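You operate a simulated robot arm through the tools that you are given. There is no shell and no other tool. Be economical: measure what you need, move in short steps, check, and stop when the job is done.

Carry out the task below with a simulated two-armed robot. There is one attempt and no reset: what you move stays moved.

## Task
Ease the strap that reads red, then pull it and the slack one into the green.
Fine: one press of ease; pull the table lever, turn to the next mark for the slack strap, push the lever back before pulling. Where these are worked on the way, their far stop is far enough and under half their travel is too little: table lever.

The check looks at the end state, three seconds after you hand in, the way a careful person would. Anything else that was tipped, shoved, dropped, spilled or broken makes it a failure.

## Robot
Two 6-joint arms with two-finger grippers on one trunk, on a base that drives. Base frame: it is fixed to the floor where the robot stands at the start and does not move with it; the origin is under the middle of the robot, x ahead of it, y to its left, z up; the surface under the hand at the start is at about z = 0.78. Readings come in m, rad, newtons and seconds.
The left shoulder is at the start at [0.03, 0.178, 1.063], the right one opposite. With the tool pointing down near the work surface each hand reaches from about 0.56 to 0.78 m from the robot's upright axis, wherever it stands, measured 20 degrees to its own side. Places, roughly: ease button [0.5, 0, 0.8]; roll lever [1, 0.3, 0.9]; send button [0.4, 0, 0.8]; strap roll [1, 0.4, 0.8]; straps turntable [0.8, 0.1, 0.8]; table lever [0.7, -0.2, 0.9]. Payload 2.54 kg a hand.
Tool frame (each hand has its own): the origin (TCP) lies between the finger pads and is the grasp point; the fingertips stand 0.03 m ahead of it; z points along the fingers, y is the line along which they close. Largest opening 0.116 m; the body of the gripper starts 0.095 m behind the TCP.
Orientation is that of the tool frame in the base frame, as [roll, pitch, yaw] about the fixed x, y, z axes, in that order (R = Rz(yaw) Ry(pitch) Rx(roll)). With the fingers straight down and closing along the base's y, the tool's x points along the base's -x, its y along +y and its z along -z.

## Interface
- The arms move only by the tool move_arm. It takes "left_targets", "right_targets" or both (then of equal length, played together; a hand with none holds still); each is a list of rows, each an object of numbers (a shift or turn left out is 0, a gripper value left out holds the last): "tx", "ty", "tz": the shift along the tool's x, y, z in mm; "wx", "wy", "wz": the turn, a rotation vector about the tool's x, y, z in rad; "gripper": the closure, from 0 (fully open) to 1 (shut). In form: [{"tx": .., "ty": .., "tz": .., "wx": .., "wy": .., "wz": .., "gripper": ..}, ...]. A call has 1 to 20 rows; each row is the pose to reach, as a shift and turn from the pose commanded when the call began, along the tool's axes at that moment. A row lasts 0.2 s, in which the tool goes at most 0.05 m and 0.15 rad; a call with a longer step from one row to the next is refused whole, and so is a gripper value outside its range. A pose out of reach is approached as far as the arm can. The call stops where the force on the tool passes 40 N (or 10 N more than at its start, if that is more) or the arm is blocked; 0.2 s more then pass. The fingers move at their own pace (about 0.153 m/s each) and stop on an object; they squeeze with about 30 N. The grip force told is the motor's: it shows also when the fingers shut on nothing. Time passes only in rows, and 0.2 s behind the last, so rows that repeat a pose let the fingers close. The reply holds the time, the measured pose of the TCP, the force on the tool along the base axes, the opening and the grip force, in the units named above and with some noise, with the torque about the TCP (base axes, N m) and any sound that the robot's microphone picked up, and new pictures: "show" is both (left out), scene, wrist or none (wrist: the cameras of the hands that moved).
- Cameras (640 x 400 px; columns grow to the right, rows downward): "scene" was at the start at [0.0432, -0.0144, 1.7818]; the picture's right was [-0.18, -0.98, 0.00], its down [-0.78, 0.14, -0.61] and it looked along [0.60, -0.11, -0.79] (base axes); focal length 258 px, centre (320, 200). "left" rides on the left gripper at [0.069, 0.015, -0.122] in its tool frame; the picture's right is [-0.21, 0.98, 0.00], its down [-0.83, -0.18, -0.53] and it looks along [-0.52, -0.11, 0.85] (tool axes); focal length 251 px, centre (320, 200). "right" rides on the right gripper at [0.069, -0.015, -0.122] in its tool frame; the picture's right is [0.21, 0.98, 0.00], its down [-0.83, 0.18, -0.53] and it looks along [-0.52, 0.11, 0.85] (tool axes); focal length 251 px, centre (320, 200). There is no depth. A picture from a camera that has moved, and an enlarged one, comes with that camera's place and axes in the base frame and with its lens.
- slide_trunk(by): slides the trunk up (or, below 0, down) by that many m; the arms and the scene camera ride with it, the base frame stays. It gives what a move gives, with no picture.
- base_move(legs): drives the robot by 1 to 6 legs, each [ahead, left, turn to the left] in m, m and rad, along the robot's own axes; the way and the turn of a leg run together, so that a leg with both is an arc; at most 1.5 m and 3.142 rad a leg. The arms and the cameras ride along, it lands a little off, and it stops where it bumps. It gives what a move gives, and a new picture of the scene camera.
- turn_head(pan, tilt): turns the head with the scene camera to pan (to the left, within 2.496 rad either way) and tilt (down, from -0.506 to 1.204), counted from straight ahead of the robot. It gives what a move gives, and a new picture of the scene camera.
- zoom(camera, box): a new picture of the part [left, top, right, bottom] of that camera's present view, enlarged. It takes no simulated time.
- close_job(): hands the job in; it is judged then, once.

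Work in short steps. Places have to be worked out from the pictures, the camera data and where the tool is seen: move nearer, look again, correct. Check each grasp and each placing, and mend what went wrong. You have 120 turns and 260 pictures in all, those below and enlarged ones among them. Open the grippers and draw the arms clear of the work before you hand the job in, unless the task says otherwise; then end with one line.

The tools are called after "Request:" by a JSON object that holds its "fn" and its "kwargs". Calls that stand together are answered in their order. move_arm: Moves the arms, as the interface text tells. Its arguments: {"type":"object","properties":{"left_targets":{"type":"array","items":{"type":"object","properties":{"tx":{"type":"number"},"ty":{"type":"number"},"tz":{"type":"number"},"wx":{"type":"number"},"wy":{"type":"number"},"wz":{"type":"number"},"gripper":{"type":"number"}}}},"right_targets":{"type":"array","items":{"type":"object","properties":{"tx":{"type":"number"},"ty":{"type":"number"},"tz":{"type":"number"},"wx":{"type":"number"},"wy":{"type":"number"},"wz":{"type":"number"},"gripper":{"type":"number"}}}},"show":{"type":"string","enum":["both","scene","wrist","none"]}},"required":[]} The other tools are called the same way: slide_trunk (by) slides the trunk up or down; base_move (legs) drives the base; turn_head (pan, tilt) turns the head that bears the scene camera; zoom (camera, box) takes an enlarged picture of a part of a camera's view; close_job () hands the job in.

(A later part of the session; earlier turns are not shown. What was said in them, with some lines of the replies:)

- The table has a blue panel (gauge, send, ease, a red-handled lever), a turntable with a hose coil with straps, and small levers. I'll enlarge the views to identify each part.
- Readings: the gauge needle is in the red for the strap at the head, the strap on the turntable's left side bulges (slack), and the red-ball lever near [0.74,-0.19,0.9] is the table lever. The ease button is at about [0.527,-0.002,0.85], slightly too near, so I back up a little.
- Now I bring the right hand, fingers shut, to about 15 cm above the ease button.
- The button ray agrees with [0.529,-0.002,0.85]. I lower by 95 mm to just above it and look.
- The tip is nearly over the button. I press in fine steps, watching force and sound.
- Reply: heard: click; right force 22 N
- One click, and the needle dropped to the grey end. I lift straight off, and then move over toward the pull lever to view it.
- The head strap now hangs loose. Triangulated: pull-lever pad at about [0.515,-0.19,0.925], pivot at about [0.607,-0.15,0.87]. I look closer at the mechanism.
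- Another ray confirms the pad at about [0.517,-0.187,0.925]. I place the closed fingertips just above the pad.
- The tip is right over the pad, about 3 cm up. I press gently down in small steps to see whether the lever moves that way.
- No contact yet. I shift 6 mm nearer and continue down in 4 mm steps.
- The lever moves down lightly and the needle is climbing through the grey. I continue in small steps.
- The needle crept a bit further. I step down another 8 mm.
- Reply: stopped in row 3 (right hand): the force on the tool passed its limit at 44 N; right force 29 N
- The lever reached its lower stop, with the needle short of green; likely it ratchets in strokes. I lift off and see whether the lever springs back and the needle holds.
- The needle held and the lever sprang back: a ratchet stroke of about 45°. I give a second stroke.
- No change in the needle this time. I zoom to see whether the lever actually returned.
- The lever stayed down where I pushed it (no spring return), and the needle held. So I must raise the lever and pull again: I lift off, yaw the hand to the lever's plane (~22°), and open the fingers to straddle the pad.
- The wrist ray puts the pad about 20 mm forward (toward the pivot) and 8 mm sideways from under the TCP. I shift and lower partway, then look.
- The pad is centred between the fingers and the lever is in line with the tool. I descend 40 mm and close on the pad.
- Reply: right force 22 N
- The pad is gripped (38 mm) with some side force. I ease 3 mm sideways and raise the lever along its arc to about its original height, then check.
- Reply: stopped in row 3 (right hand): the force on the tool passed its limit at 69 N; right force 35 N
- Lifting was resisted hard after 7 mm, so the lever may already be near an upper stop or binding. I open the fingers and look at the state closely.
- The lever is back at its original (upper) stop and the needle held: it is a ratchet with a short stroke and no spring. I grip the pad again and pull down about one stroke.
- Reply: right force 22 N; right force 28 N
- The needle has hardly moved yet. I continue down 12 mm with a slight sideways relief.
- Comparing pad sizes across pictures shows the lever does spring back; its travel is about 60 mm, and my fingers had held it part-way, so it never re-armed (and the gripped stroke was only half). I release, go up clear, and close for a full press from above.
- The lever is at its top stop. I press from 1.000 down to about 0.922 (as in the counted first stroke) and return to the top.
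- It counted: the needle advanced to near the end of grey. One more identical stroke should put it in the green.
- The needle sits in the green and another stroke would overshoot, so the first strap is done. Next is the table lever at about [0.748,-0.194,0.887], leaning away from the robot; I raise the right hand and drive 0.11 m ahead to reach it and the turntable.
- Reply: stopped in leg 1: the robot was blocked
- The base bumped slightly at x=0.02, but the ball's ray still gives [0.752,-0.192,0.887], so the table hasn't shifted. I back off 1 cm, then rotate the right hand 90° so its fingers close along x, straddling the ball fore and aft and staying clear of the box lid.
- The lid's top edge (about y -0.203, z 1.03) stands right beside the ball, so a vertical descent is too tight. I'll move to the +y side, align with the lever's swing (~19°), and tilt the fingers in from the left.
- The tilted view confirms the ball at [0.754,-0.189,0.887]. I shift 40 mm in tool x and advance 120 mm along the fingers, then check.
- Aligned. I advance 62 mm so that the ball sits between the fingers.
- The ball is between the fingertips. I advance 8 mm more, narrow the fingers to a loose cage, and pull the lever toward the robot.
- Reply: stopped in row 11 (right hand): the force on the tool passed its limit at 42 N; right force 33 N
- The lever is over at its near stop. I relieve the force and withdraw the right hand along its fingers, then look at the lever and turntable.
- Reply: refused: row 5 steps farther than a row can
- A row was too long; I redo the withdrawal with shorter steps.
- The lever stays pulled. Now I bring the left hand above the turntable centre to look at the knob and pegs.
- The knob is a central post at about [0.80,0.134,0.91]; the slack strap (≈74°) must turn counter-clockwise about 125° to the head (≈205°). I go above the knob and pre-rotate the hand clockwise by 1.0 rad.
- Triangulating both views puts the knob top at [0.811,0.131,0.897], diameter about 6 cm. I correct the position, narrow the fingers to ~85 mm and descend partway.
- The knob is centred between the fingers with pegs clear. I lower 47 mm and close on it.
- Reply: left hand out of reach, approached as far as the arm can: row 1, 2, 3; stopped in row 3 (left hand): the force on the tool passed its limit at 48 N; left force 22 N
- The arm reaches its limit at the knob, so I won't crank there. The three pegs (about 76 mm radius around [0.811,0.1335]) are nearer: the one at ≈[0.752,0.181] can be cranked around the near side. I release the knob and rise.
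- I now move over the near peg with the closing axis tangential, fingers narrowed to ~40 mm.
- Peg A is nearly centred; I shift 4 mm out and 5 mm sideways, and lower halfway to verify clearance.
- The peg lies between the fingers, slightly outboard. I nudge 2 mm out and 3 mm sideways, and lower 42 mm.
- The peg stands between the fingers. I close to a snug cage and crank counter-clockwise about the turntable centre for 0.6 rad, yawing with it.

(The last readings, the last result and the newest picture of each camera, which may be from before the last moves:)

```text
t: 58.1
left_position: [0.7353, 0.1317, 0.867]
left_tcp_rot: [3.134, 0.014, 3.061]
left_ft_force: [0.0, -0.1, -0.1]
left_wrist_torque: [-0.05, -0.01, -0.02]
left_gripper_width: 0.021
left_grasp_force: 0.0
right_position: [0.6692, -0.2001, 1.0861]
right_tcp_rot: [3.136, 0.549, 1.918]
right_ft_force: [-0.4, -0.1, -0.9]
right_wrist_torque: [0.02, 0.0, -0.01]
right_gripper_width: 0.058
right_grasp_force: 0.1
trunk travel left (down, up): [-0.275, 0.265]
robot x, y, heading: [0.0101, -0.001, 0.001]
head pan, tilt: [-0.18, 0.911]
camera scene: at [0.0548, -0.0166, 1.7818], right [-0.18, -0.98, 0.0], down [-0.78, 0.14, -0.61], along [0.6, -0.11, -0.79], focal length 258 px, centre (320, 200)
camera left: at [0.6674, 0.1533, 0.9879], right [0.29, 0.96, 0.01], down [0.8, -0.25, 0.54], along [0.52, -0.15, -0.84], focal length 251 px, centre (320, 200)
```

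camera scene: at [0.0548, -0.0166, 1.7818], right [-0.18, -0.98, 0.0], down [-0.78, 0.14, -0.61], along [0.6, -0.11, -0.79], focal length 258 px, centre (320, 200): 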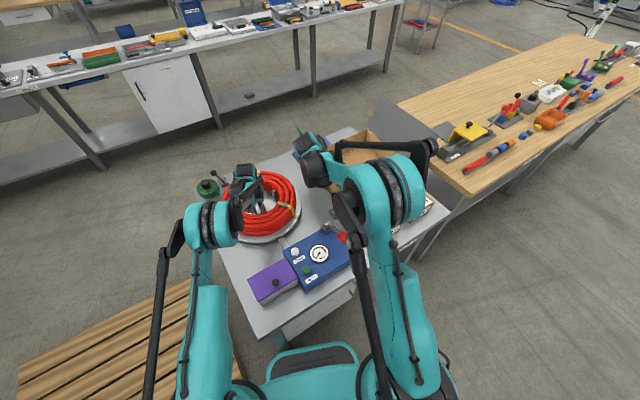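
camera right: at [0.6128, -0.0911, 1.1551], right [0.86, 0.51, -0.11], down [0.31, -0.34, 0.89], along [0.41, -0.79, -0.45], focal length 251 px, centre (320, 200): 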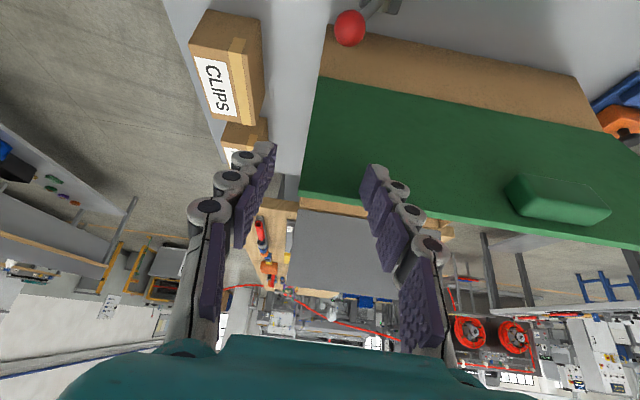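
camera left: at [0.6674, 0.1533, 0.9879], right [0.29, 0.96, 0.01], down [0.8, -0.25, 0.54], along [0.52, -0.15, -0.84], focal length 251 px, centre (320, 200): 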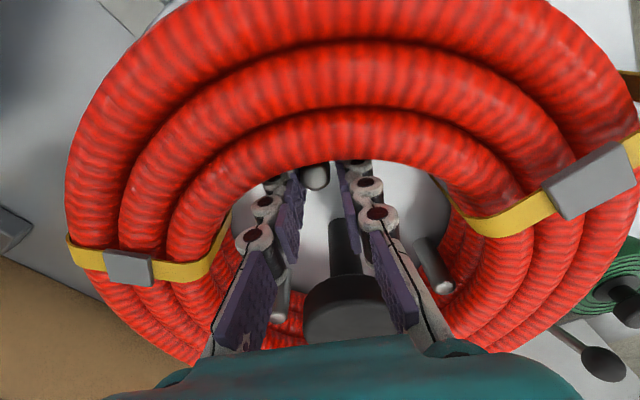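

The turntable follows smoothly with no load. I continue another 0.72 rad along the same arc.

Request:
{"fn": "move_arm", "kwargs": {"left_targets": [{"tx": -1.3, "ty": -8.9, "wz": -0.12}, {"tx": -3.6, "ty": -17.7, "wz": -0.24}, {"tx": -6.9, "ty": -26, "wz": -0.36}, {"tx": -11.2, "ty": -34, "wz": -0.48}, {"tx": -16.5, "ty": -41.3, "wz": -0.6}, {"tx": -22.6, "ty": -48, "wz": -0.72}, {"tx": -22.6, "ty": -48, "wz": -0.72}]}}

```text
t: 59.7
left_position: [0.7541, 0.0823, 0.8672]
left_tcp_rot: [-3.139, 0.015, -2.502]
left_ft_force: [0.0, -0.3, -0.9]
left_wrist_torque: [0.0, 0.0, 0.0]
left_gripper_width: 0.0211
left_grasp_force: 0.0
right_position: [0.6686, -0.2, 1.0871]
right_tcp_rot: [3.139, 0.552, 1.918]
right_ft_force: [-0.5, -0.1, -0.1]
right_wrist_torque: [0.01, 0.0, 0.01]
right_gripper_width: 0.058
right_grasp_force: 0.0
trunk travel left (down, up): [-0.275, 0.265]
robot x, y, heading: [0.0127, -0.0046, -0.001]
head pan, tilt: [-0.18, 0.911]
camera scene: at [0.0547, -0.0166, 1.7818], right [-0.18, -0.98, 0.0], down [-0.78, 0.14, -0.61], along [0.6, -0.11, -0.79], focal length 258 px, centre (320, 200)
camera left: at [0.6891, 0.054, 0.9875], right [-0.41, 0.91, 0.0], down [0.76, 0.34, 0.55], along [0.5, 0.22, -0.84], focal length 251 px, centre (320, 200)
```

scene: 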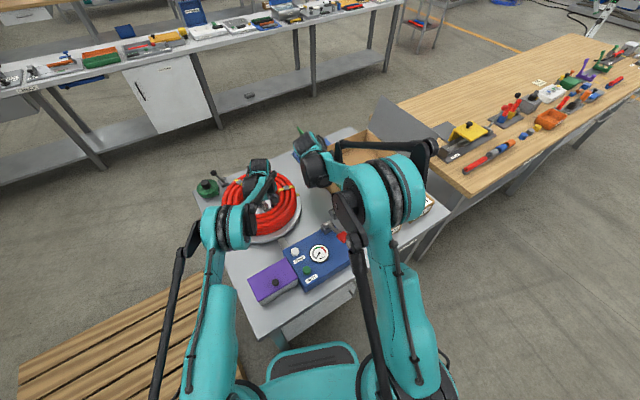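
left: 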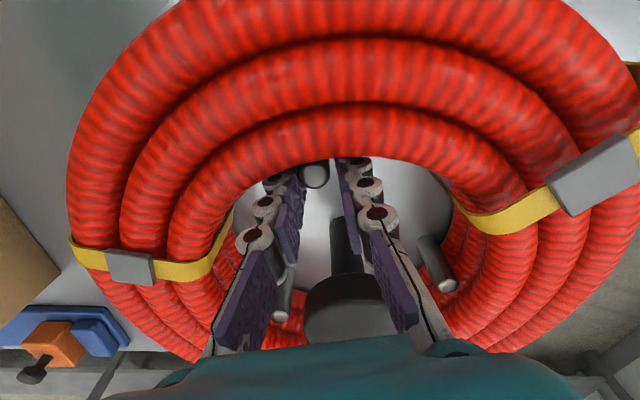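

About 76° done. I continue 0.36 rad more with this peg, watching the reach.

Request:
{"fn": "move_arm", "kwargs": {"left_targets": [{"tx": -1.3, "ty": -8.9, "wz": -0.12}, {"tx": -3.6, "ty": -17.7, "wz": -0.24}, {"tx": -6.9, "ty": -26, "wz": -0.36}, {"tx": -6.9, "ty": -26, "wz": -0.36}], "show": "wrist"}}

```text
t: 60.7
left_position: [0.7753, 0.0662, 0.8669]
left_tcp_rot: [-3.131, 0.012, -2.143]
left_ft_force: [0.3, -0.1, -0.4]
left_wrist_torque: [0.06, 0.0, -0.02]
left_gripper_width: 0.0212
left_grasp_force: 0.5
right_position: [0.6692, -0.2001, 1.0868]
right_tcp_rot: [3.136, 0.551, 1.917]
right_ft_force: [-0.5, -0.3, 1.0]
right_wrist_torque: [-0.01, 0.02, -0.02]
right_gripper_width: 0.0579
right_grasp_force: 0.2
trunk travel left (down, up): [-0.275, 0.265]
robot x, y, heading: [0.0153, -0.0001, 0.002]
head pan, tilt: [-0.18, 0.911]
camera left: at [0.7246, 0.0164, 0.9879], right [-0.71, 0.71, -0.01], down [0.59, 0.59, 0.55], along [0.39, 0.38, -0.84], focal length 251 px, centre (320, 200)
```

left: 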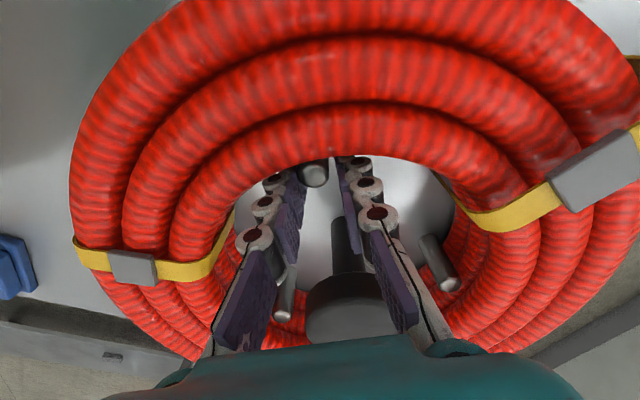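

96° done and the arm nears its limit. I open, rise, and look from above to judge the remaining angle, then take the next peg.

Request:
{"fn": "move_arm", "kwargs": {"left_targets": [{"gripper": 0.65}, {"gripper": 0.65, "tz": -10}, {"tz": -50}, {"tz": -95}, {"tz": -135, "tx": 20}, {"tz": -170, "tx": 40}, {"tz": -190, "tx": 70}, {"tz": -190, "tx": 70}]}}

```text
t: 62.5
left_position: [0.7342, 0.0091, 1.0562]
left_tcp_rot: [-3.133, 0.012, -2.142]
left_ft_force: [0.1, 0.7, -0.1]
left_wrist_torque: [0.0, 0.01, -0.03]
left_gripper_width: 0.0406
left_grasp_force: 0.1
right_position: [0.6687, -0.2004, 1.086]
right_tcp_rot: [3.137, 0.55, 1.918]
right_ft_force: [0.4, 0.3, -0.5]
right_wrist_torque: [-0.04, 0.04, 0.01]
right_gripper_width: 0.058
right_grasp_force: 0.1
trunk travel left (down, up): [-0.275, 0.265]
robot x, y, heading: [0.0125, -0.0013, 0.004]
head pan, tilt: [-0.18, 0.911]
camera scene: at [0.0557, -0.0156, 1.7817], right [-0.18, -0.98, 0.0], down [-0.78, 0.14, -0.61], along [0.6, -0.11, -0.79], focal length 258 px, centre (320, 200)
camera left: at [0.6843, -0.0416, 1.1766], right [-0.7, 0.71, -0.01], down [0.59, 0.59, 0.54], along [0.39, 0.38, -0.84], focal length 251 px, centre (320, 200)
```

scene: 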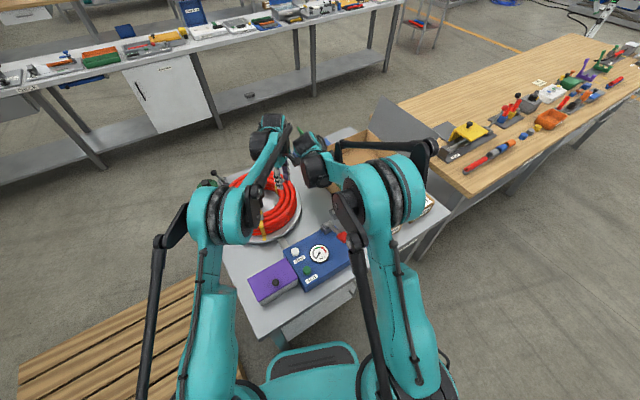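
left: 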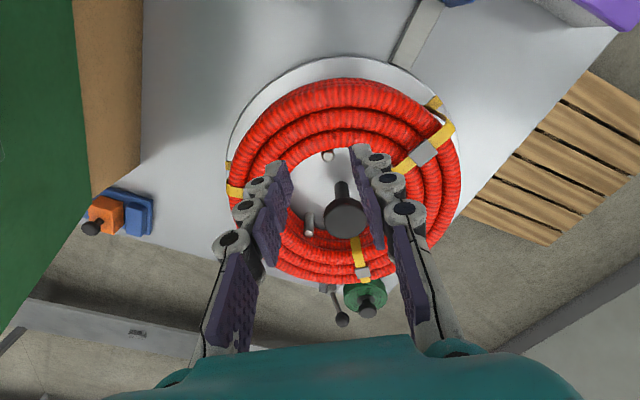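

The next mark is at ≈184° and the head at ≈205°, so about 21° remain. I rotate the hand back and go above peg B, now near [0.772,0.198].

Request:
{"fn": "move_arm", "kwargs": {"left_targets": [{"tx": -13, "ty": 5, "wz": 0.145}, {"tx": -26, "ty": 10, "wz": 0.29}, {"tx": -39, "ty": 15, "wz": 0.435}, {"tx": -52, "ty": 20, "wz": 0.58}, {"tx": -65, "ty": 25, "wz": 0.725}, {"tx": -78, "ty": 30, "wz": 0.87}, {"tx": -91, "ty": 35, "wz": 1.015}, {"tx": -104, "ty": 40, "wz": 1.16}, {"tx": -117, "ty": 45, "wz": 1.305}, {"tx": -130, "ty": 50, "wz": 1.45}, {"tx": -143, "ty": 55, "wz": 1.595}, {"tx": -156, "ty": 60, "wz": 1.74}, {"tx": -168, "ty": 65, "wz": 1.885}, {"tx": -179, "ty": 70, "wz": 2.03}, {"tx": -179, "ty": 70, "wz": 2.03}]}}

```text
t: 65.7
left_position: [0.7738, 0.1949, 1.0585]
left_tcp_rot: [3.127, 0.001, 2.11]
left_ft_force: [0.6, 0.3, 0.2]
left_wrist_torque: [0.0, -0.03, -0.02]
left_gripper_width: 0.0406
left_grasp_force: 0.2
right_position: [0.6687, -0.2013, 1.0855]
right_tcp_rot: [3.138, 0.55, 1.919]
right_ft_force: [0.2, -1.6, -1.0]
right_wrist_torque: [0.0, 0.01, 0.02]
right_gripper_width: 0.0583
right_grasp_force: 0.0
trunk travel left (down, up): [-0.275, 0.265]
robot x, y, heading: [0.0122, 0.0001, -0.001]
head pan, tilt: [-0.18, 0.911]
camera scene: at [0.0547, -0.0169, 1.7818], right [-0.18, -0.98, 0.0], down [-0.78, 0.14, -0.61], along [0.6, -0.11, -0.79], focal length 258 px, centre (320, 200)
camera left: at [0.75, 0.2617, 1.1797], right [0.95, 0.32, 0.02], down [0.26, -0.81, 0.53], along [0.18, -0.5, -0.85], focal length 251 px, centre (320, 200)
```

scene: 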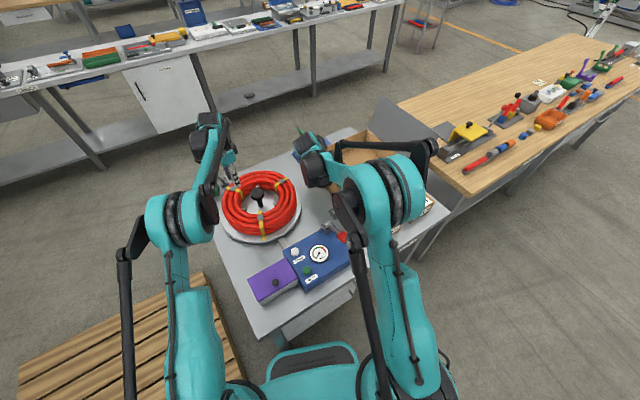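
left: 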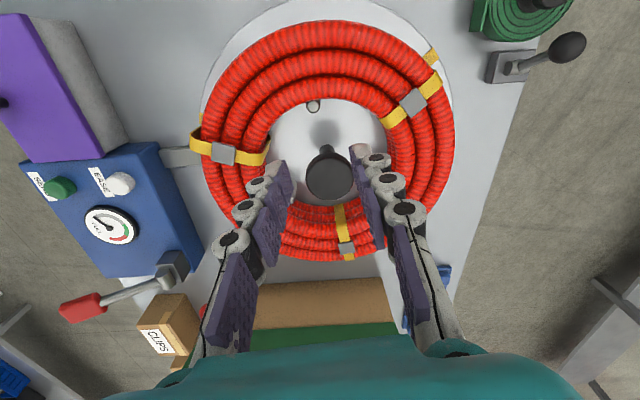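

Peg B is at ≈[0.7665,0.201] as predicted. I fine-adjust and descend in two stages.

Request:
{"fn": "move_arm", "kwargs": {"left_targets": [{"tx": 3.6, "ty": -3, "tz": 40, "wz": -0.04}, {"tx": 3.6, "ty": -3, "tz": 85, "wz": -0.04}, {"tx": 3.6, "ty": -3, "tz": 125, "wz": -0.04}, {"tx": 3.6, "ty": -3, "tz": 148, "wz": -0.04}, {"tx": 3.6, "ty": -3, "tz": 148, "wz": -0.04}], "show": "wrist"}}

```text
t: 66.9
left_position: [0.7728, 0.1976, 0.9104]
left_tcp_rot: [3.125, 0.003, 2.149]
left_ft_force: [0.2, 0.4, 0.0]
left_wrist_torque: [-0.02, 0.06, 0.0]
left_gripper_width: 0.0
left_grasp_force: 28.5
right_position: [0.6686, -0.2, 1.0854]
right_tcp_rot: [3.138, 0.549, 1.917]
right_ft_force: [0.0, -1.0, -0.6]
right_wrist_torque: [0.01, 0.04, -0.02]
right_gripper_width: 0.0577
right_grasp_force: 0.1
trunk travel left (down, up): [-0.275, 0.265]
robot x, y, heading: [0.0112, -0.0045, -0.0]
head pan, tilt: [-0.18, 0.911]
stopped in row 5 (left hand): the force on the tool passed its limit at 46 N (the readings are from after the stop); the commanded pose is now the measured one
camera left: at [0.7458, 0.2638, 1.0309], right [0.93, 0.35, 0.02], down [0.29, -0.79, 0.53], along [0.2, -0.49, -0.85], focal length 251 px, centre (320, 200)
```

left: 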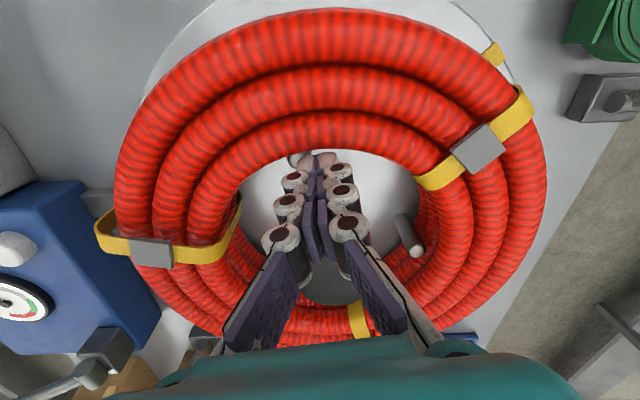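

The gripper unexpectedly shut and something was touched at the fingertips; the peg is just left of them. I rise 35 mm, reopen to ~45 mm, and look again.

Request:
{"fn": "move_arm", "kwargs": {"left_targets": [{"tz": -20}, {"tz": -40, "gripper": 0.62}, {"tz": -40, "gripper": 0.62}, {"tz": -40, "gripper": 0.62}], "show": "wrist"}}

Request:
{"fn": "zoom", "kwargs": {"camera": "scene", "box": [190, 120, 370, 310]}}

```text
t: 67.9
left_position: [0.77, 0.1985, 0.9517]
left_tcp_rot: [3.124, 0.002, 2.15]
left_ft_force: [-0.3, 0.1, 0.0]
left_wrist_torque: [0.01, 0.02, -0.02]
left_gripper_width: 0.0442
left_grasp_force: 0.1
right_position: [0.6681, -0.2009, 1.0864]
right_tcp_rot: [3.136, 0.551, 1.916]
right_ft_force: [-0.5, 0.0, -0.3]
right_wrist_torque: [-0.02, 0.0, 0.01]
right_gripper_width: 0.058
right_grasp_force: 0.0
trunk travel left (down, up): [-0.275, 0.265]
robot x, y, heading: [0.0137, -0.0007, 0.0]
head pan, tilt: [-0.18, 0.911]
camera left: at [0.7435, 0.2637, 1.0726], right [0.93, 0.36, 0.02], down [0.29, -0.79, 0.53], along [0.2, -0.49, -0.85], focal length 251 px, centre (320, 200)
```

left: 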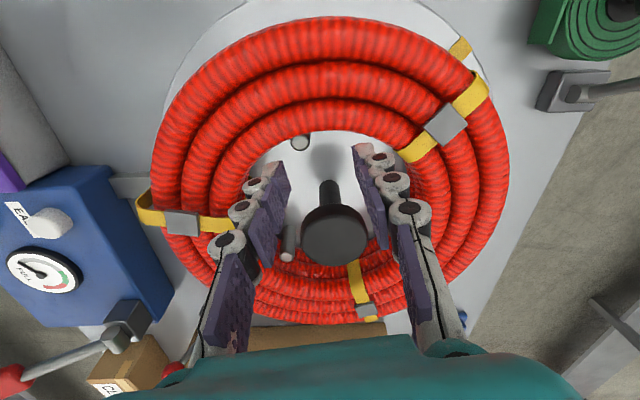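

```text
2.11 times, centred on (280, 215) of scene
camera zoom: at [0.055, -0.0165, 1.7818], right [-0.18, -0.98, 0.0], down [-0.78, 0.14, -0.61], along [0.6, -0.11, -0.79], focal length 543 px, centre (404, 168)
```

zoom: 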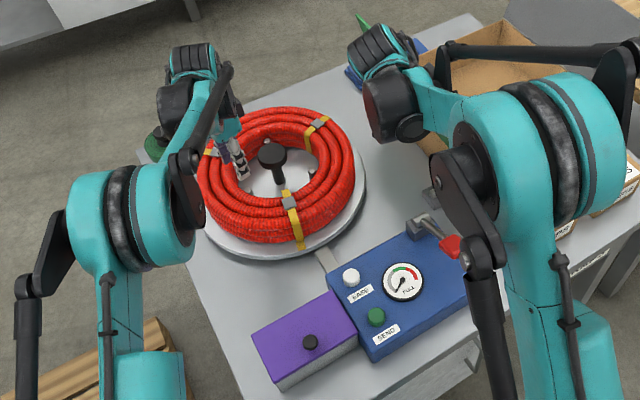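

The closing fingers nudged the table ~10°; the mark is now at ≈193° with the head at ≈204°. I re-centre on peg B (now at 133°) and descend with the gripper held explicitly.

Request:
{"fn": "move_arm", "kwargs": {"left_targets": [{"tx": -1, "ty": -7, "wz": -0.09, "gripper": 0.62}, {"tx": -2.5, "ty": -14, "wz": -0.17, "gripper": 0.62}, {"tx": -2.5, "ty": -14, "wz": -0.17, "tz": 20, "gripper": 0.62}, {"tx": -2.5, "ty": -14, "wz": -0.17, "tz": 40, "gripper": 0.62}, {"tx": -2.5, "ty": -14, "wz": -0.17, "tz": 40, "gripper": 0.62}], "show": "wrist"}}

```text
t: 69.1
left_position: [0.7586, 0.1874, 0.9124]
left_tcp_rot: [3.123, 0.007, 2.323]
left_ft_force: [3.0, 2.3, 15.5]
left_wrist_torque: [0.33, -0.07, 0.37]
left_gripper_width: 0.0463
left_grasp_force: 1.3
right_position: [0.6671, -0.2007, 1.0886]
right_tcp_rot: [3.135, 0.552, 1.917]
right_ft_force: [0.3, 0.5, 0.1]
right_wrist_torque: [0.03, 0.0, 0.02]
right_gripper_width: 0.0578
right_grasp_force: 0.0
trunk travel left (down, up): [-0.275, 0.265]
robot x, y, heading: [0.0123, -0.004, 0.005]
head pan, tilt: [-0.18, 0.911]
camera left: at [0.7218, 0.2487, 1.0334], right [0.86, 0.51, 0.02], down [0.42, -0.73, 0.54], along [0.29, -0.45, -0.84], focal length 251 px, centre (320, 200)
```

left: 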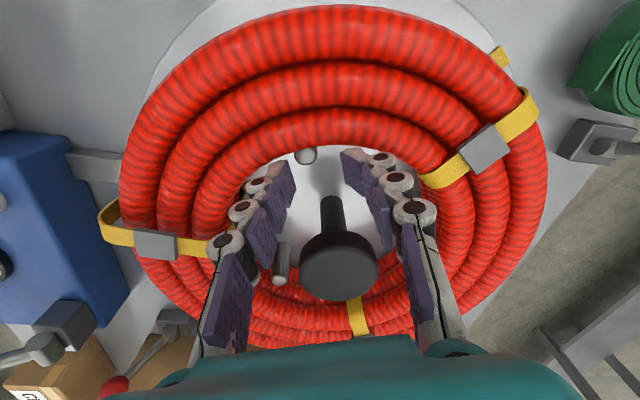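

There is contact (15 N) while the fingers are at hose-top height. I rise, move 6 mm inward, and try again.

Request:
{"fn": "move_arm", "kwargs": {"left_targets": [{"tz": -15, "gripper": 0.62}, {"tz": -15, "tx": -7, "ty": -3, "gripper": 0.66}, {"tz": 5, "tx": -7, "ty": -3, "gripper": 0.66}, {"tz": 5, "tx": -7, "ty": -3, "gripper": 0.66}], "show": "wrist"}}

```text
t: 70.1
left_position: [0.7626, 0.1811, 0.9065]
left_tcp_rot: [3.125, 0.007, 2.32]
left_ft_force: [0.4, -0.4, 0.1]
left_wrist_torque: [0.02, 0.0, 0.03]
left_gripper_width: 0.0396
left_grasp_force: 0.1
right_position: [0.6685, -0.2007, 1.0872]
right_tcp_rot: [3.137, 0.55, 1.915]
right_ft_force: [1.4, -0.4, 0.1]
right_wrist_torque: [-0.03, -0.04, 0.0]
right_gripper_width: 0.0582
right_grasp_force: 0.0
trunk travel left (down, up): [-0.275, 0.265]
robot x, y, heading: [0.0152, 0.001, 0.004]
head pan, tilt: [-0.18, 0.911]
camera left: at [0.7259, 0.2411, 1.0278], right [0.86, 0.51, 0.02], down [0.42, -0.73, 0.54], along [0.29, -0.45, -0.84], focal length 251 px, centre (320, 200)
```

left: 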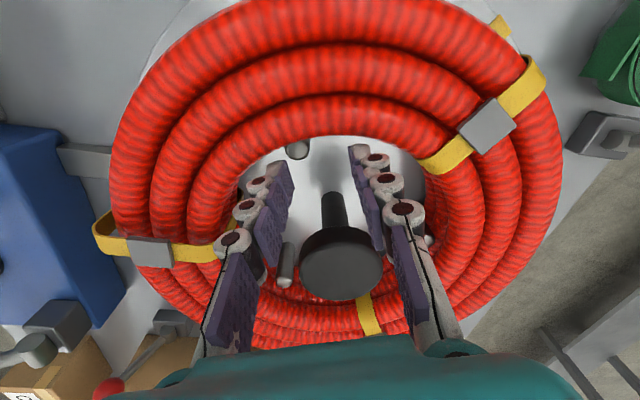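

Contact is gone, but the peg is now at ≈143°, so the table seems to have turned further. I rise clear and check the mark alignment.

Request:
{"fn": "move_arm", "kwargs": {"left_targets": [{"tz": -45}, {"tz": -90}, {"tz": -130, "tx": 30}, {"tz": -150, "tx": 70}, {"tz": -150, "tx": 70}], "show": "wrist"}}

Request:
{"fn": "zoom", "kwargs": {"camera": "scene", "box": [210, 170, 350, 290]}}

Request:
{"fn": "zoom", "kwargs": {"camera": "left", "box": [90, 60, 290, 260]}}

```text
t: 71.3
left_position: [0.7131, 0.23, 1.0551]
left_tcp_rot: [3.124, 0.005, 2.319]
left_ft_force: [0.8, -0.1, -0.5]
left_wrist_torque: [0.0, 0.0, -0.01]
left_gripper_width: 0.0391
left_grasp_force: 0.0
right_position: [0.6692, -0.2006, 1.0868]
right_tcp_rot: [3.137, 0.549, 1.917]
right_ft_force: [-0.6, -0.8, -1.0]
right_wrist_torque: [0.01, 0.02, -0.03]
right_gripper_width: 0.0579
right_grasp_force: 0.0
trunk travel left (down, up): [-0.275, 0.265]
robot x, y, heading: [0.0128, -0.0029, 0.003]
head pan, tilt: [-0.18, 0.911]
camera left: at [0.6763, 0.2915, 1.177], right [0.86, 0.51, 0.02], down [0.42, -0.73, 0.54], along [0.29, -0.45, -0.84], focal length 251 px, centre (320, 200)
```

left: 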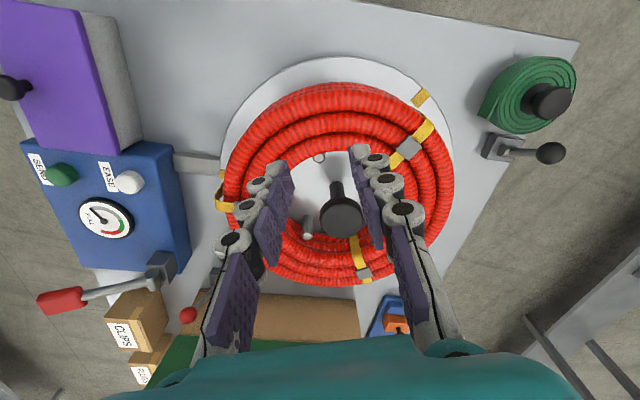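

```text
3.33 times, centred on (280, 230) of scene
camera zoom: at [0.0561, -0.0173, 1.7817], right [-0.18, -0.98, 0.0], down [-0.78, 0.14, -0.61], along [0.6, -0.11, -0.79], focal length 860 px, centre (453, 100)
```

zoom: 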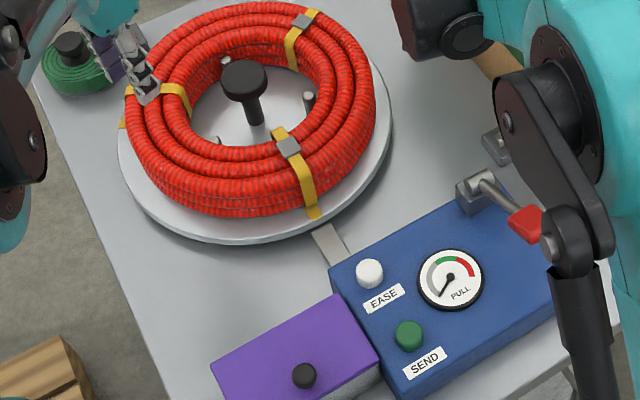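

```text
2.00 times, centred on (190, 160) of left
camera zoom: at [0.6763, 0.2915, 1.177], right [0.86, 0.51, 0.02], down [0.42, -0.73, 0.54], along [0.29, -0.45, -0.84], focal length 503 px, centre (580, 280)
```

zoom: 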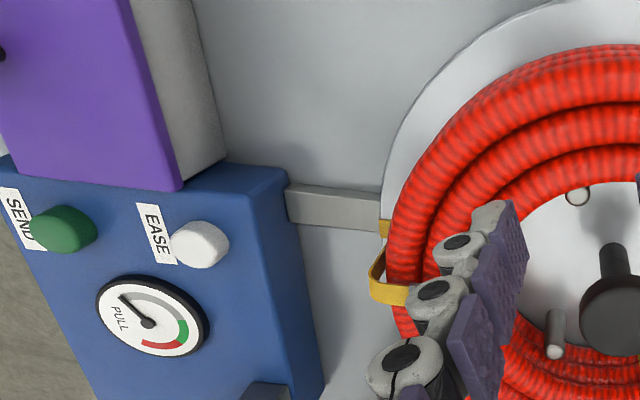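

The mark now measures 203–204°, equal to the first strap's original position at the head, so it is aligned (needle at the slack end). Next I bring the right hand back along its retreat path to straddle the table lever's ball.

Request:
{"fn": "move_arm", "kwargs": {"right_targets": [{"tx": 10, "tz": 10, "gripper": 0.5}, {"tx": 40, "tz": 35, "gripper": 0.5}, {"tx": 70, "tz": 65, "gripper": 0.5}, {"tx": 90, "tz": 100, "gripper": 0.5}, {"tx": 90, "tz": 130, "gripper": 0.5}, {"tx": 90, "tz": 130, "gripper": 0.5}], "show": "wrist"}}

```text
t: 72.7
left_position: [0.7126, 0.2318, 1.0559]
left_tcp_rot: [3.123, 0.008, 2.322]
left_ft_force: [0.1, 0.5, 0.0]
left_wrist_torque: [-0.01, 0.0, -0.01]
left_gripper_width: 0.0391
left_grasp_force: 0.2
right_position: [0.666, -0.1915, 0.9287]
right_tcp_rot: [3.136, 0.553, 1.919]
right_ft_force: [0.3, 0.6, -0.9]
right_wrist_torque: [-0.02, -0.01, 0.03]
right_gripper_width: 0.0585
right_grasp_force: 0.1
trunk travel left (down, up): [-0.275, 0.265]
robot x, y, heading: [0.0146, -0.0035, 0.006]
head pan, tilt: [-0.18, 0.911]
camera right: at [0.6103, -0.0818, 0.9963], right [0.86, 0.51, -0.11], down [0.31, -0.34, 0.89], along [0.41, -0.79, -0.45], focal length 251 px, centre (320, 200)
```

right: 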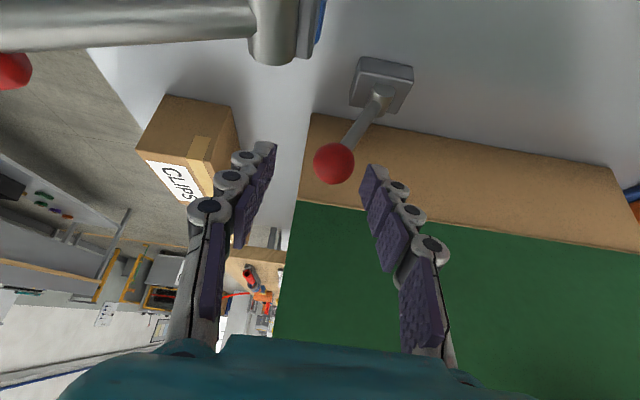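

The ball is between the fingers. I advance 36 mm and push the lever back away from the robot until its stop.

Request:
{"fn": "move_arm", "kwargs": {"right_targets": [{"tz": 18, "gripper": 0.5}, {"tz": 36, "gripper": 0.5}, {"tz": 36, "ty": 12, "gripper": 0.5}, {"tz": 36, "ty": 24, "gripper": 0.5}, {"tz": 36, "ty": 36, "gripper": 0.5}, {"tz": 36, "ty": 48, "gripper": 0.5}, {"tz": 36, "ty": 60, "gripper": 0.5}, {"tz": 36, "ty": 72, "gripper": 0.5}, {"tz": 36, "ty": 84, "gripper": 0.5}, {"tz": 36, "ty": 94, "gripper": 0.5}, {"tz": 36, "ty": 102, "gripper": 0.5}, {"tz": 36, "ty": 110, "gripper": 0.5}], "show": "wrist"}}

```text
t: 75.3
left_position: [0.7111, 0.2284, 1.0573]
left_tcp_rot: [3.123, 0.007, 2.319]
left_ft_force: [-0.1, 0.1, -0.3]
left_wrist_torque: [0.02, 0.06, -0.04]
left_gripper_width: 0.0393
left_grasp_force: 0.2
right_position: [0.7738, -0.1748, 0.8984]
right_tcp_rot: [3.14, 0.549, 1.913]
right_ft_force: [-28.2, -9.9, -12.4]
right_wrist_torque: [0.14, 0.03, -0.23]
right_gripper_width: 0.0745
right_grasp_force: 12.2
trunk travel left (down, up): [-0.275, 0.265]
robot x, y, heading: [0.0102, -0.0046, 0.003]
head pan, tilt: [-0.18, 0.911]
camera right: at [0.7185, -0.0656, 0.9668], right [0.86, 0.5, -0.11], down [0.31, -0.34, 0.89], along [0.41, -0.8, -0.45], focal length 251 px, centre (320, 200)
```

right: 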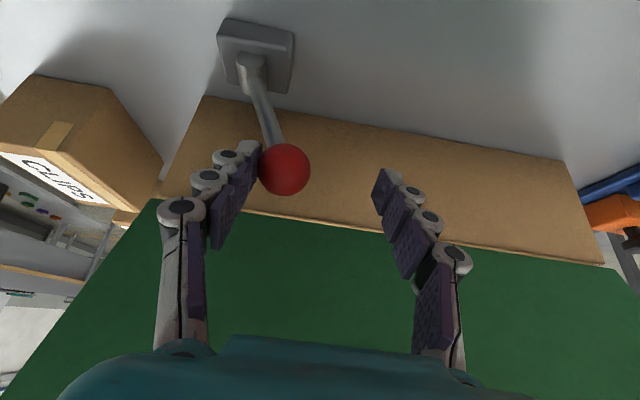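

The lever is back at its original far position (≈[0.755,-0.186,0.887]). I relieve the force, withdraw, and untilt the hand, then check the gauge.

Request:
{"fn": "move_arm", "kwargs": {"right_targets": [{"ty": -14, "gripper": 0.5}, {"ty": -14, "tz": -30, "gripper": 0.5}, {"ty": -14, "tz": -70, "gripper": 0.5}, {"ty": -14, "tz": -105, "tx": -20, "gripper": 0.5}, {"ty": -14, "tz": -135, "tx": -50, "gripper": 0.5}, {"ty": -14, "tz": -165, "tx": -85, "gripper": 1}, {"ty": -14, "tz": -185, "tx": -120, "gripper": 1}, {"ty": -14, "tz": -185, "tx": -120, "gripper": 1}], "show": "wrist"}}

Request:
{"fn": "zoom", "kwargs": {"camera": "left", "box": [20, 60, 290, 340]}}

```text
t: 77.1
left_position: [0.7126, 0.2315, 1.0562]
left_tcp_rot: [3.126, 0.008, 2.32]
left_ft_force: [-0.3, 1.1, 0.0]
left_wrist_torque: [-0.02, 0.03, 0.01]
left_gripper_width: 0.0392
left_grasp_force: 0.1
right_position: [0.7659, -0.1824, 1.1195]
right_tcp_rot: [3.138, 0.55, 1.917]
right_ft_force: [0.6, 0.5, 0.1]
right_wrist_torque: [-0.02, 0.03, 0.04]
right_gripper_width: 0.0
right_grasp_force: 28.4
trunk travel left (down, up): [-0.275, 0.265]
robot x, y, heading: [0.0116, -0.003, 0.002]
head pan, tilt: [-0.18, 0.911]
camera right: at [0.7087, -0.0723, 1.1874], right [0.86, 0.51, -0.11], down [0.31, -0.34, 0.89], along [0.41, -0.79, -0.45], focal length 251 px, centre (320, 200)
```

right: 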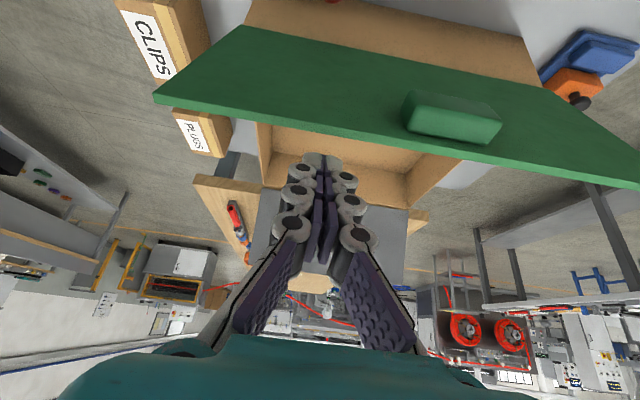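

```text
1.43 times, centred on (155, 200) of left
camera zoom: at [0.676, 0.2924, 1.1768], right [0.86, 0.51, 0.02], down [0.42, -0.73, 0.54], along [0.29, -0.45, -0.84], focal length 359 px, centre (556, 200)
```

zoom: 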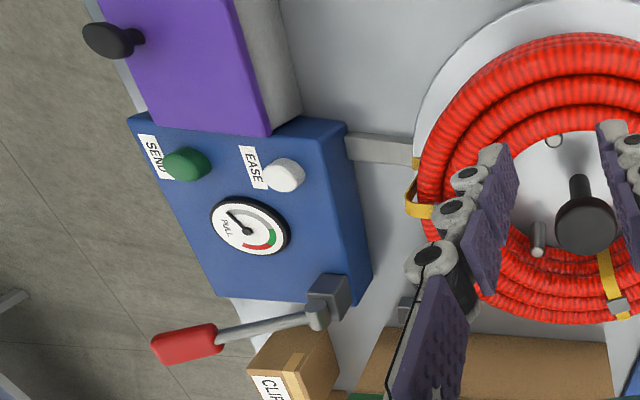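

Aligned, needle at the slack end. I untilt the right hand, raise slightly, and back the base up 7.5 cm to have the pull lever in comfortable reach again.

Request:
{"fn": "move_arm", "kwargs": {"right_targets": [{"wy": 0.14, "tz": -10}, {"wy": 0.28, "tz": -20}, {"wy": 0.42, "tz": -30}, {"wy": 0.55, "tz": -30}, {"wy": 0.55, "tz": -30}], "show": "none"}}

Request:
{"fn": "base_move", "kwargs": {"legs": [[-0.08, 0, 0]]}}

```text
t: 78.3
left_position: [0.7129, 0.2326, 1.0571]
left_tcp_rot: [3.124, 0.009, 2.322]
left_ft_force: [-0.8, -0.1, 0.1]
left_wrist_torque: [-0.04, 0.01, 0.02]
left_gripper_width: 0.0392
left_grasp_force: 0.1
right_position: [0.7591, -0.1673, 1.1453]
right_tcp_rot: [3.139, 0.001, 1.921]
right_ft_force: [-0.9, 0.6, -0.5]
right_wrist_torque: [-0.04, 0.0, -0.01]
right_gripper_width: 0.0
right_grasp_force: 28.2
trunk travel left (down, up): [-0.275, 0.265]
robot x, y, heading: [0.0151, -0.0044, 0.001]
head pan, tilt: [-0.18, 0.911]
```

```text
t: 79.4
left_position: [0.6331, 0.2313, 1.0566]
left_tcp_rot: [3.124, 0.008, 2.32]
left_ft_force: [-0.2, -0.3, 0.2]
left_wrist_torque: [0.03, -0.05, 0.01]
left_gripper_width: 0.0393
left_grasp_force: 0.1
right_position: [0.6787, -0.1678, 1.1455]
right_tcp_rot: [3.136, 0.003, 1.918]
right_ft_force: [-0.2, -0.3, 0.7]
right_wrist_torque: [-0.01, -0.04, 0.02]
right_gripper_width: 0.0
right_grasp_force: 28.9
trunk travel left (down, up): [-0.275, 0.265]
robot x, y, heading: [-0.0656, -0.0018, 0.007]
head pan, tilt: [-0.18, 0.911]
camera scene: at [-0.0262, -0.0168, 1.7819], right [-0.18, -0.98, 0.0], down [-0.78, 0.14, -0.61], along [0.6, -0.11, -0.79], focal length 258 px, centre (320, 200)
```

scene: 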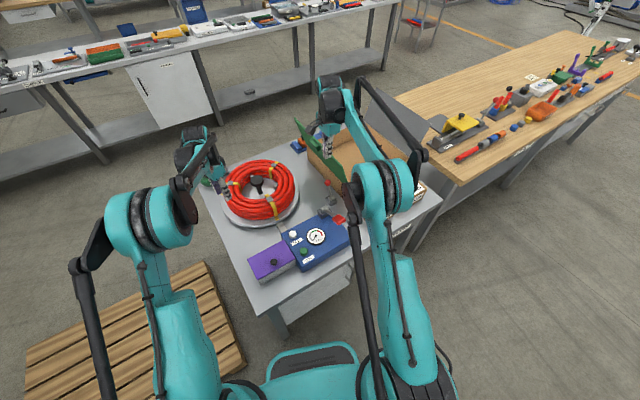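

I move the right hand over the pull lever pad, at the same pose that worked before (TCP ≈[0.5125,-0.190,1.000], yaw -2.76).

Request:
{"fn": "move_arm", "kwargs": {"right_targets": [{"tx": 3, "ty": -14, "wz": -0.134}, {"tx": 6, "ty": -28, "wz": -0.267}, {"tx": 9, "ty": -42, "wz": -0.401}, {"tx": 12, "ty": -56, "wz": -0.535}, {"tx": 15, "ty": -70, "wz": -0.668, "tz": 10}, {"tx": 18, "ty": -84, "wz": -0.802, "tz": 20}, {"tx": 21, "ty": -98, "wz": -0.936, "tz": 35}, {"tx": 24, "ty": -112, "wz": -1.069, "tz": 55}, {"tx": 27, "ty": -126, "wz": -1.203, "tz": 75}, {"tx": 30, "ty": -140, "wz": -1.337, "tz": 95}, {"tx": 33, "ty": -152, "wz": -1.47, "tz": 115}, {"tx": 36, "ty": -164, "wz": -1.604, "tz": 130}, {"tx": 36, "ty": -164, "wz": -1.604, "tz": 140}], "show": "wrist"}}

Request:
{"fn": "zoom", "kwargs": {"camera": "scene", "box": [270, 170, 370, 270]}}

```text
t: 82.2
left_position: [0.6337, 0.2308, 1.0564]
left_tcp_rot: [3.124, 0.007, 2.32]
left_ft_force: [0.6, 0.0, -1.0]
left_wrist_torque: [0.01, 0.04, -0.03]
left_gripper_width: 0.0395
left_grasp_force: 0.2
right_position: [0.514, -0.1893, 1.0042]
right_tcp_rot: [3.142, 0.002, -2.759]
right_ft_force: [0.5, -0.3, -1.0]
right_wrist_torque: [0.01, 0.02, 0.01]
right_gripper_width: 0.0001
right_grasp_force: 28.8
trunk travel left (down, up): [-0.275, 0.265]
robot x, y, heading: [-0.0634, -0.0054, 0.004]
head pan, tilt: [-0.18, 0.911]
camera right: at [0.4569, -0.23, 1.1259], right [-0.56, 0.83, 0.0], down [0.7, 0.48, 0.54], along [0.44, 0.3, -0.84], focal length 251 px, centre (320, 200)
```

right: 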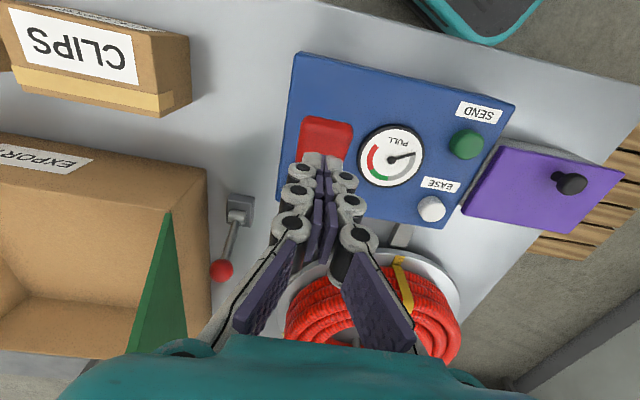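

```text
4.00 times, centred on (320, 220) of scene
camera zoom: at [-0.0231, -0.0168, 1.7818], right [-0.18, -0.98, 0.0], down [-0.78, 0.14, -0.61], along [0.6, -0.11, -0.79], focal length 1032 px, centre (320, 120)
```

zoom: 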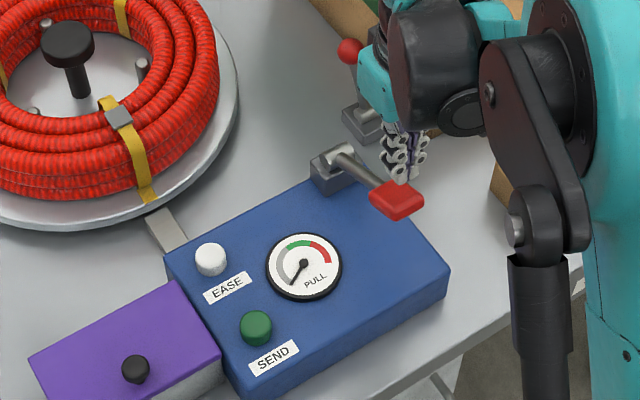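

The mark sits exactly where the first one did and the fingertips are over the pad. First full stroke on the slack strap.

Request:
{"fn": "move_arm", "kwargs": {"right_targets": [{"tz": 29}, {"tz": 44}, {"tz": 54}, {"tz": 64}, {"tz": 72}, {"tz": 78}, {"tz": 82}, {"tz": 82}, {"tz": 40}, {"tz": 0}, {"tz": 0}, {"tz": 0}], "show": "none"}}

Request:
{"fn": "zoom", "kwargs": {"camera": "right", "box": [280, 90, 480, 220]}}

```text
t: 84.8
left_position: [0.6335, 0.231, 1.0565]
left_tcp_rot: [3.124, 0.005, 2.323]
left_ft_force: [-0.3, 0.7, -0.2]
left_wrist_torque: [0.01, -0.04, 0.02]
left_gripper_width: 0.0392
left_grasp_force: 0.0
right_position: [0.5145, -0.1901, 1.0041]
right_tcp_rot: [3.141, 0.004, -2.759]
right_ft_force: [0.2, -0.5, -0.9]
right_wrist_torque: [0.0, -0.01, 0.03]
right_gripper_width: 0.0
right_grasp_force: 28.4
trunk travel left (down, up): [-0.275, 0.265]
robot x, y, heading: [-0.0689, 0.001, 0.007]
head pan, tilt: [-0.18, 0.911]
```

```text
3.08 times, centred on (380, 155) of right
camera zoom: at [0.4565, -0.2298, 1.1265], right [-0.56, 0.83, 0.0], down [0.7, 0.48, 0.54], along [0.44, 0.3, -0.84], focal length 774 px, centre (135, 338)
```

zoom: 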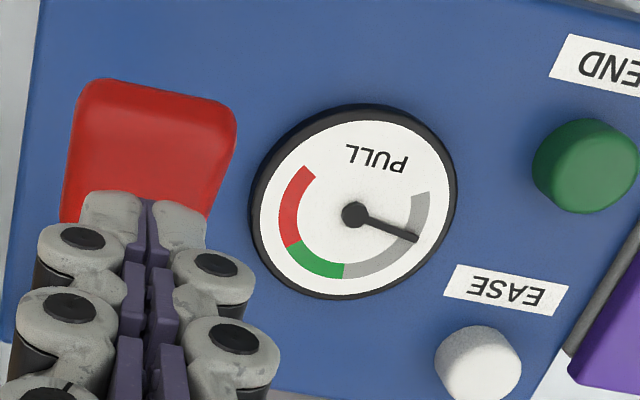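

The stroke registered (needle one step up, mid-grey). Second stroke.

Request:
{"fn": "move_arm", "kwargs": {"right_targets": [{"tz": 29}, {"tz": 44}, {"tz": 54}, {"tz": 64}, {"tz": 72}, {"tz": 78}, {"tz": 82}, {"tz": 82}, {"tz": 40}, {"tz": 0}, {"tz": 0}, {"tz": 0}], "show": "none"}}

Request:
{"fn": "zoom", "kwargs": {"camera": "right", "box": [280, 90, 480, 220]}}

```text
t: 87.4
left_position: [0.6341, 0.2308, 1.0576]
left_tcp_rot: [3.123, 0.008, 2.323]
left_ft_force: [0.5, 0.6, -0.7]
left_wrist_torque: [0.0, -0.02, 0.01]
left_gripper_width: 0.0395
left_grasp_force: 0.1
right_position: [0.5153, -0.1906, 1.005]
right_tcp_rot: [3.141, 0.004, -2.757]
right_ft_force: [-0.4, 0.7, 0.6]
right_wrist_torque: [0.01, -0.02, 0.01]
right_gripper_width: 0.0001
right_grasp_force: 28.9
trunk travel left (down, up): [-0.275, 0.265]
robot x, y, heading: [-0.0685, -0.0009, 0.004]
head pan, tilt: [-0.18, 0.911]
```

```text
3.08 times, centred on (380, 155) of right
camera zoom: at [0.4556, -0.23, 1.1271], right [-0.56, 0.83, 0.0], down [0.7, 0.48, 0.54], along [0.44, 0.3, -0.84], focal length 774 px, centre (135, 338)
```

zoom: 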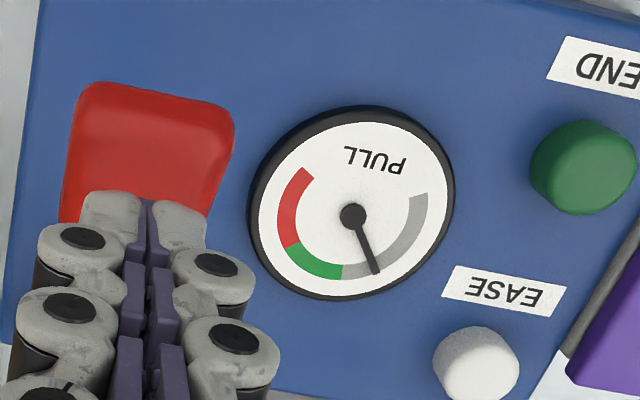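

The needle is ~30° short of the green's start, and a step is ~46°, so a third stroke lands inside green.

Request:
{"fn": "move_arm", "kwargs": {"right_targets": [{"tz": 29}, {"tz": 44}, {"tz": 54}, {"tz": 64}, {"tz": 72}, {"tz": 78}, {"tz": 82}, {"tz": 82}, {"tz": 40}, {"tz": 0}, {"tz": 0}, {"tz": 0}], "show": "none"}}

Request:
{"fn": "zoom", "kwargs": {"camera": "right", "box": [280, 90, 480, 220]}}

```text
t: 90.0
left_position: [0.6327, 0.231, 1.0556]
left_tcp_rot: [3.124, 0.006, 2.322]
left_ft_force: [-0.6, -1.1, -0.4]
left_wrist_torque: [0.0, 0.02, 0.0]
left_gripper_width: 0.0394
left_grasp_force: 0.1
right_position: [0.5149, -0.1901, 1.0045]
right_tcp_rot: [3.141, 0.002, -2.761]
right_ft_force: [0.2, 0.5, 0.1]
right_wrist_torque: [0.0, 0.02, -0.01]
right_gripper_width: 0.0
right_grasp_force: 28.5
trunk travel left (down, up): [-0.275, 0.265]
robot x, y, heading: [-0.0674, -0.0014, 0.005]
head pan, tilt: [-0.18, 0.911]
```

```text
3.08 times, centred on (380, 155) of right
camera zoom: at [0.4559, -0.2302, 1.1262], right [-0.56, 0.83, 0.0], down [0.7, 0.48, 0.54], along [0.44, 0.3, -0.84], focal length 774 px, centre (135, 338)
```

zoom: 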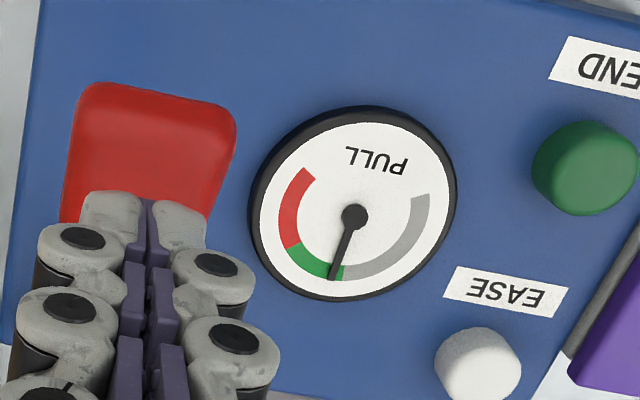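

The needle is in the green for this strap too. I raise both hands, open them, back the base away and check the scene.

Request:
{"fn": "move_arm", "kwargs": {"right_targets": [{"tz": -40}, {"tz": -80}, {"tz": -120, "gripper": 0.3}, {"tz": -160, "gripper": 0}, {"tz": -200, "gripper": 0}, {"tz": -200, "gripper": 0}], "left_targets": [{"tz": -35}, {"tz": -70}, {"tz": -105, "gripper": 0.3}, {"tz": -140, "gripper": 0}, {"tz": -170, "gripper": 0}, {"tz": -170, "gripper": 0}], "show": "none"}}

Request:
{"fn": "base_move", "kwargs": {"legs": [[-0.15, 0, 0]]}}

Request:
{"fn": "zoom", "kwargs": {"camera": "scene", "box": [190, 90, 390, 270]}}

```text
t: 91.4
left_position: [0.6313, 0.2283, 1.2258]
left_tcp_rot: [3.125, 0.005, 2.32]
left_ft_force: [-0.5, -0.3, 0.1]
left_wrist_torque: [-0.03, 0.05, 0.02]
left_gripper_width: 0.116
left_grasp_force: 0.0
right_position: [0.5141, -0.1903, 1.2041]
right_tcp_rot: [3.141, 0.005, -2.759]
right_ft_force: [0.4, -0.5, -0.6]
right_wrist_torque: [0.01, 0.01, 0.0]
right_gripper_width: 0.1163
right_grasp_force: 0.1
trunk travel left (down, up): [-0.275, 0.265]
robot x, y, heading: [-0.0684, -0.0029, 0.008]
head pan, tilt: [-0.18, 0.911]
```

```text
t: 92.7
left_position: [0.4802, 0.2291, 1.2272]
left_tcp_rot: [3.125, 0.004, 2.321]
left_ft_force: [-0.4, 0.0, 1.2]
left_wrist_torque: [-0.01, -0.03, 0.03]
left_gripper_width: 0.1158
left_grasp_force: 0.0
right_position: [0.3624, -0.1915, 1.2053]
right_tcp_rot: [3.14, 0.006, -2.76]
right_ft_force: [-0.7, 0.2, -0.4]
right_wrist_torque: [0.0, -0.03, -0.01]
right_gripper_width: 0.1159
right_grasp_force: 0.1
trunk travel left (down, up): [-0.275, 0.265]
robot x, y, heading: [-0.2155, -0.0026, 0.005]
head pan, tilt: [-0.18, 0.911]
camera scene: at [-0.1751, -0.0172, 1.7818], right [-0.18, -0.98, 0.0], down [-0.78, 0.14, -0.61], along [0.6, -0.11, -0.79], focal length 258 px, centre (320, 200)
```

scene: 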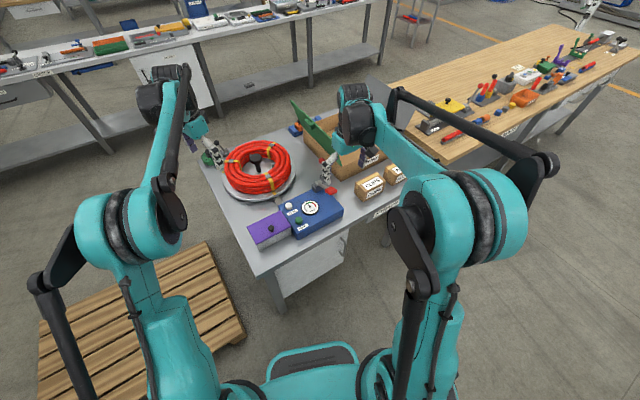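

```text
2.22 times, centred on (290, 180) of scene
camera zoom: at [-0.1751, -0.0172, 1.7818], right [-0.18, -0.98, 0.0], down [-0.78, 0.14, -0.61], along [0.6, -0.11, -0.79], focal length 573 px, centre (387, 244)
```

zoom: 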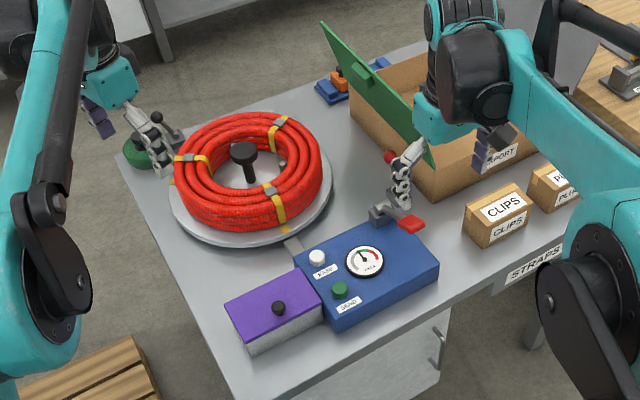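

Everything stands in place: the needle is in the green, the table lever is back, the straps are snug, and both hands are open and clear. I hand in.

Request:
{"fn": "close_job", "kwargs": {}}

```text
The job is handed in.
```

I eased the red strap with one press and pulled it into the green. Then I turned the table to the slack strap, pushed the table lever back, and pulled that strap into the green too. Both needles sit near the low end of the green. The hands are open and clear.
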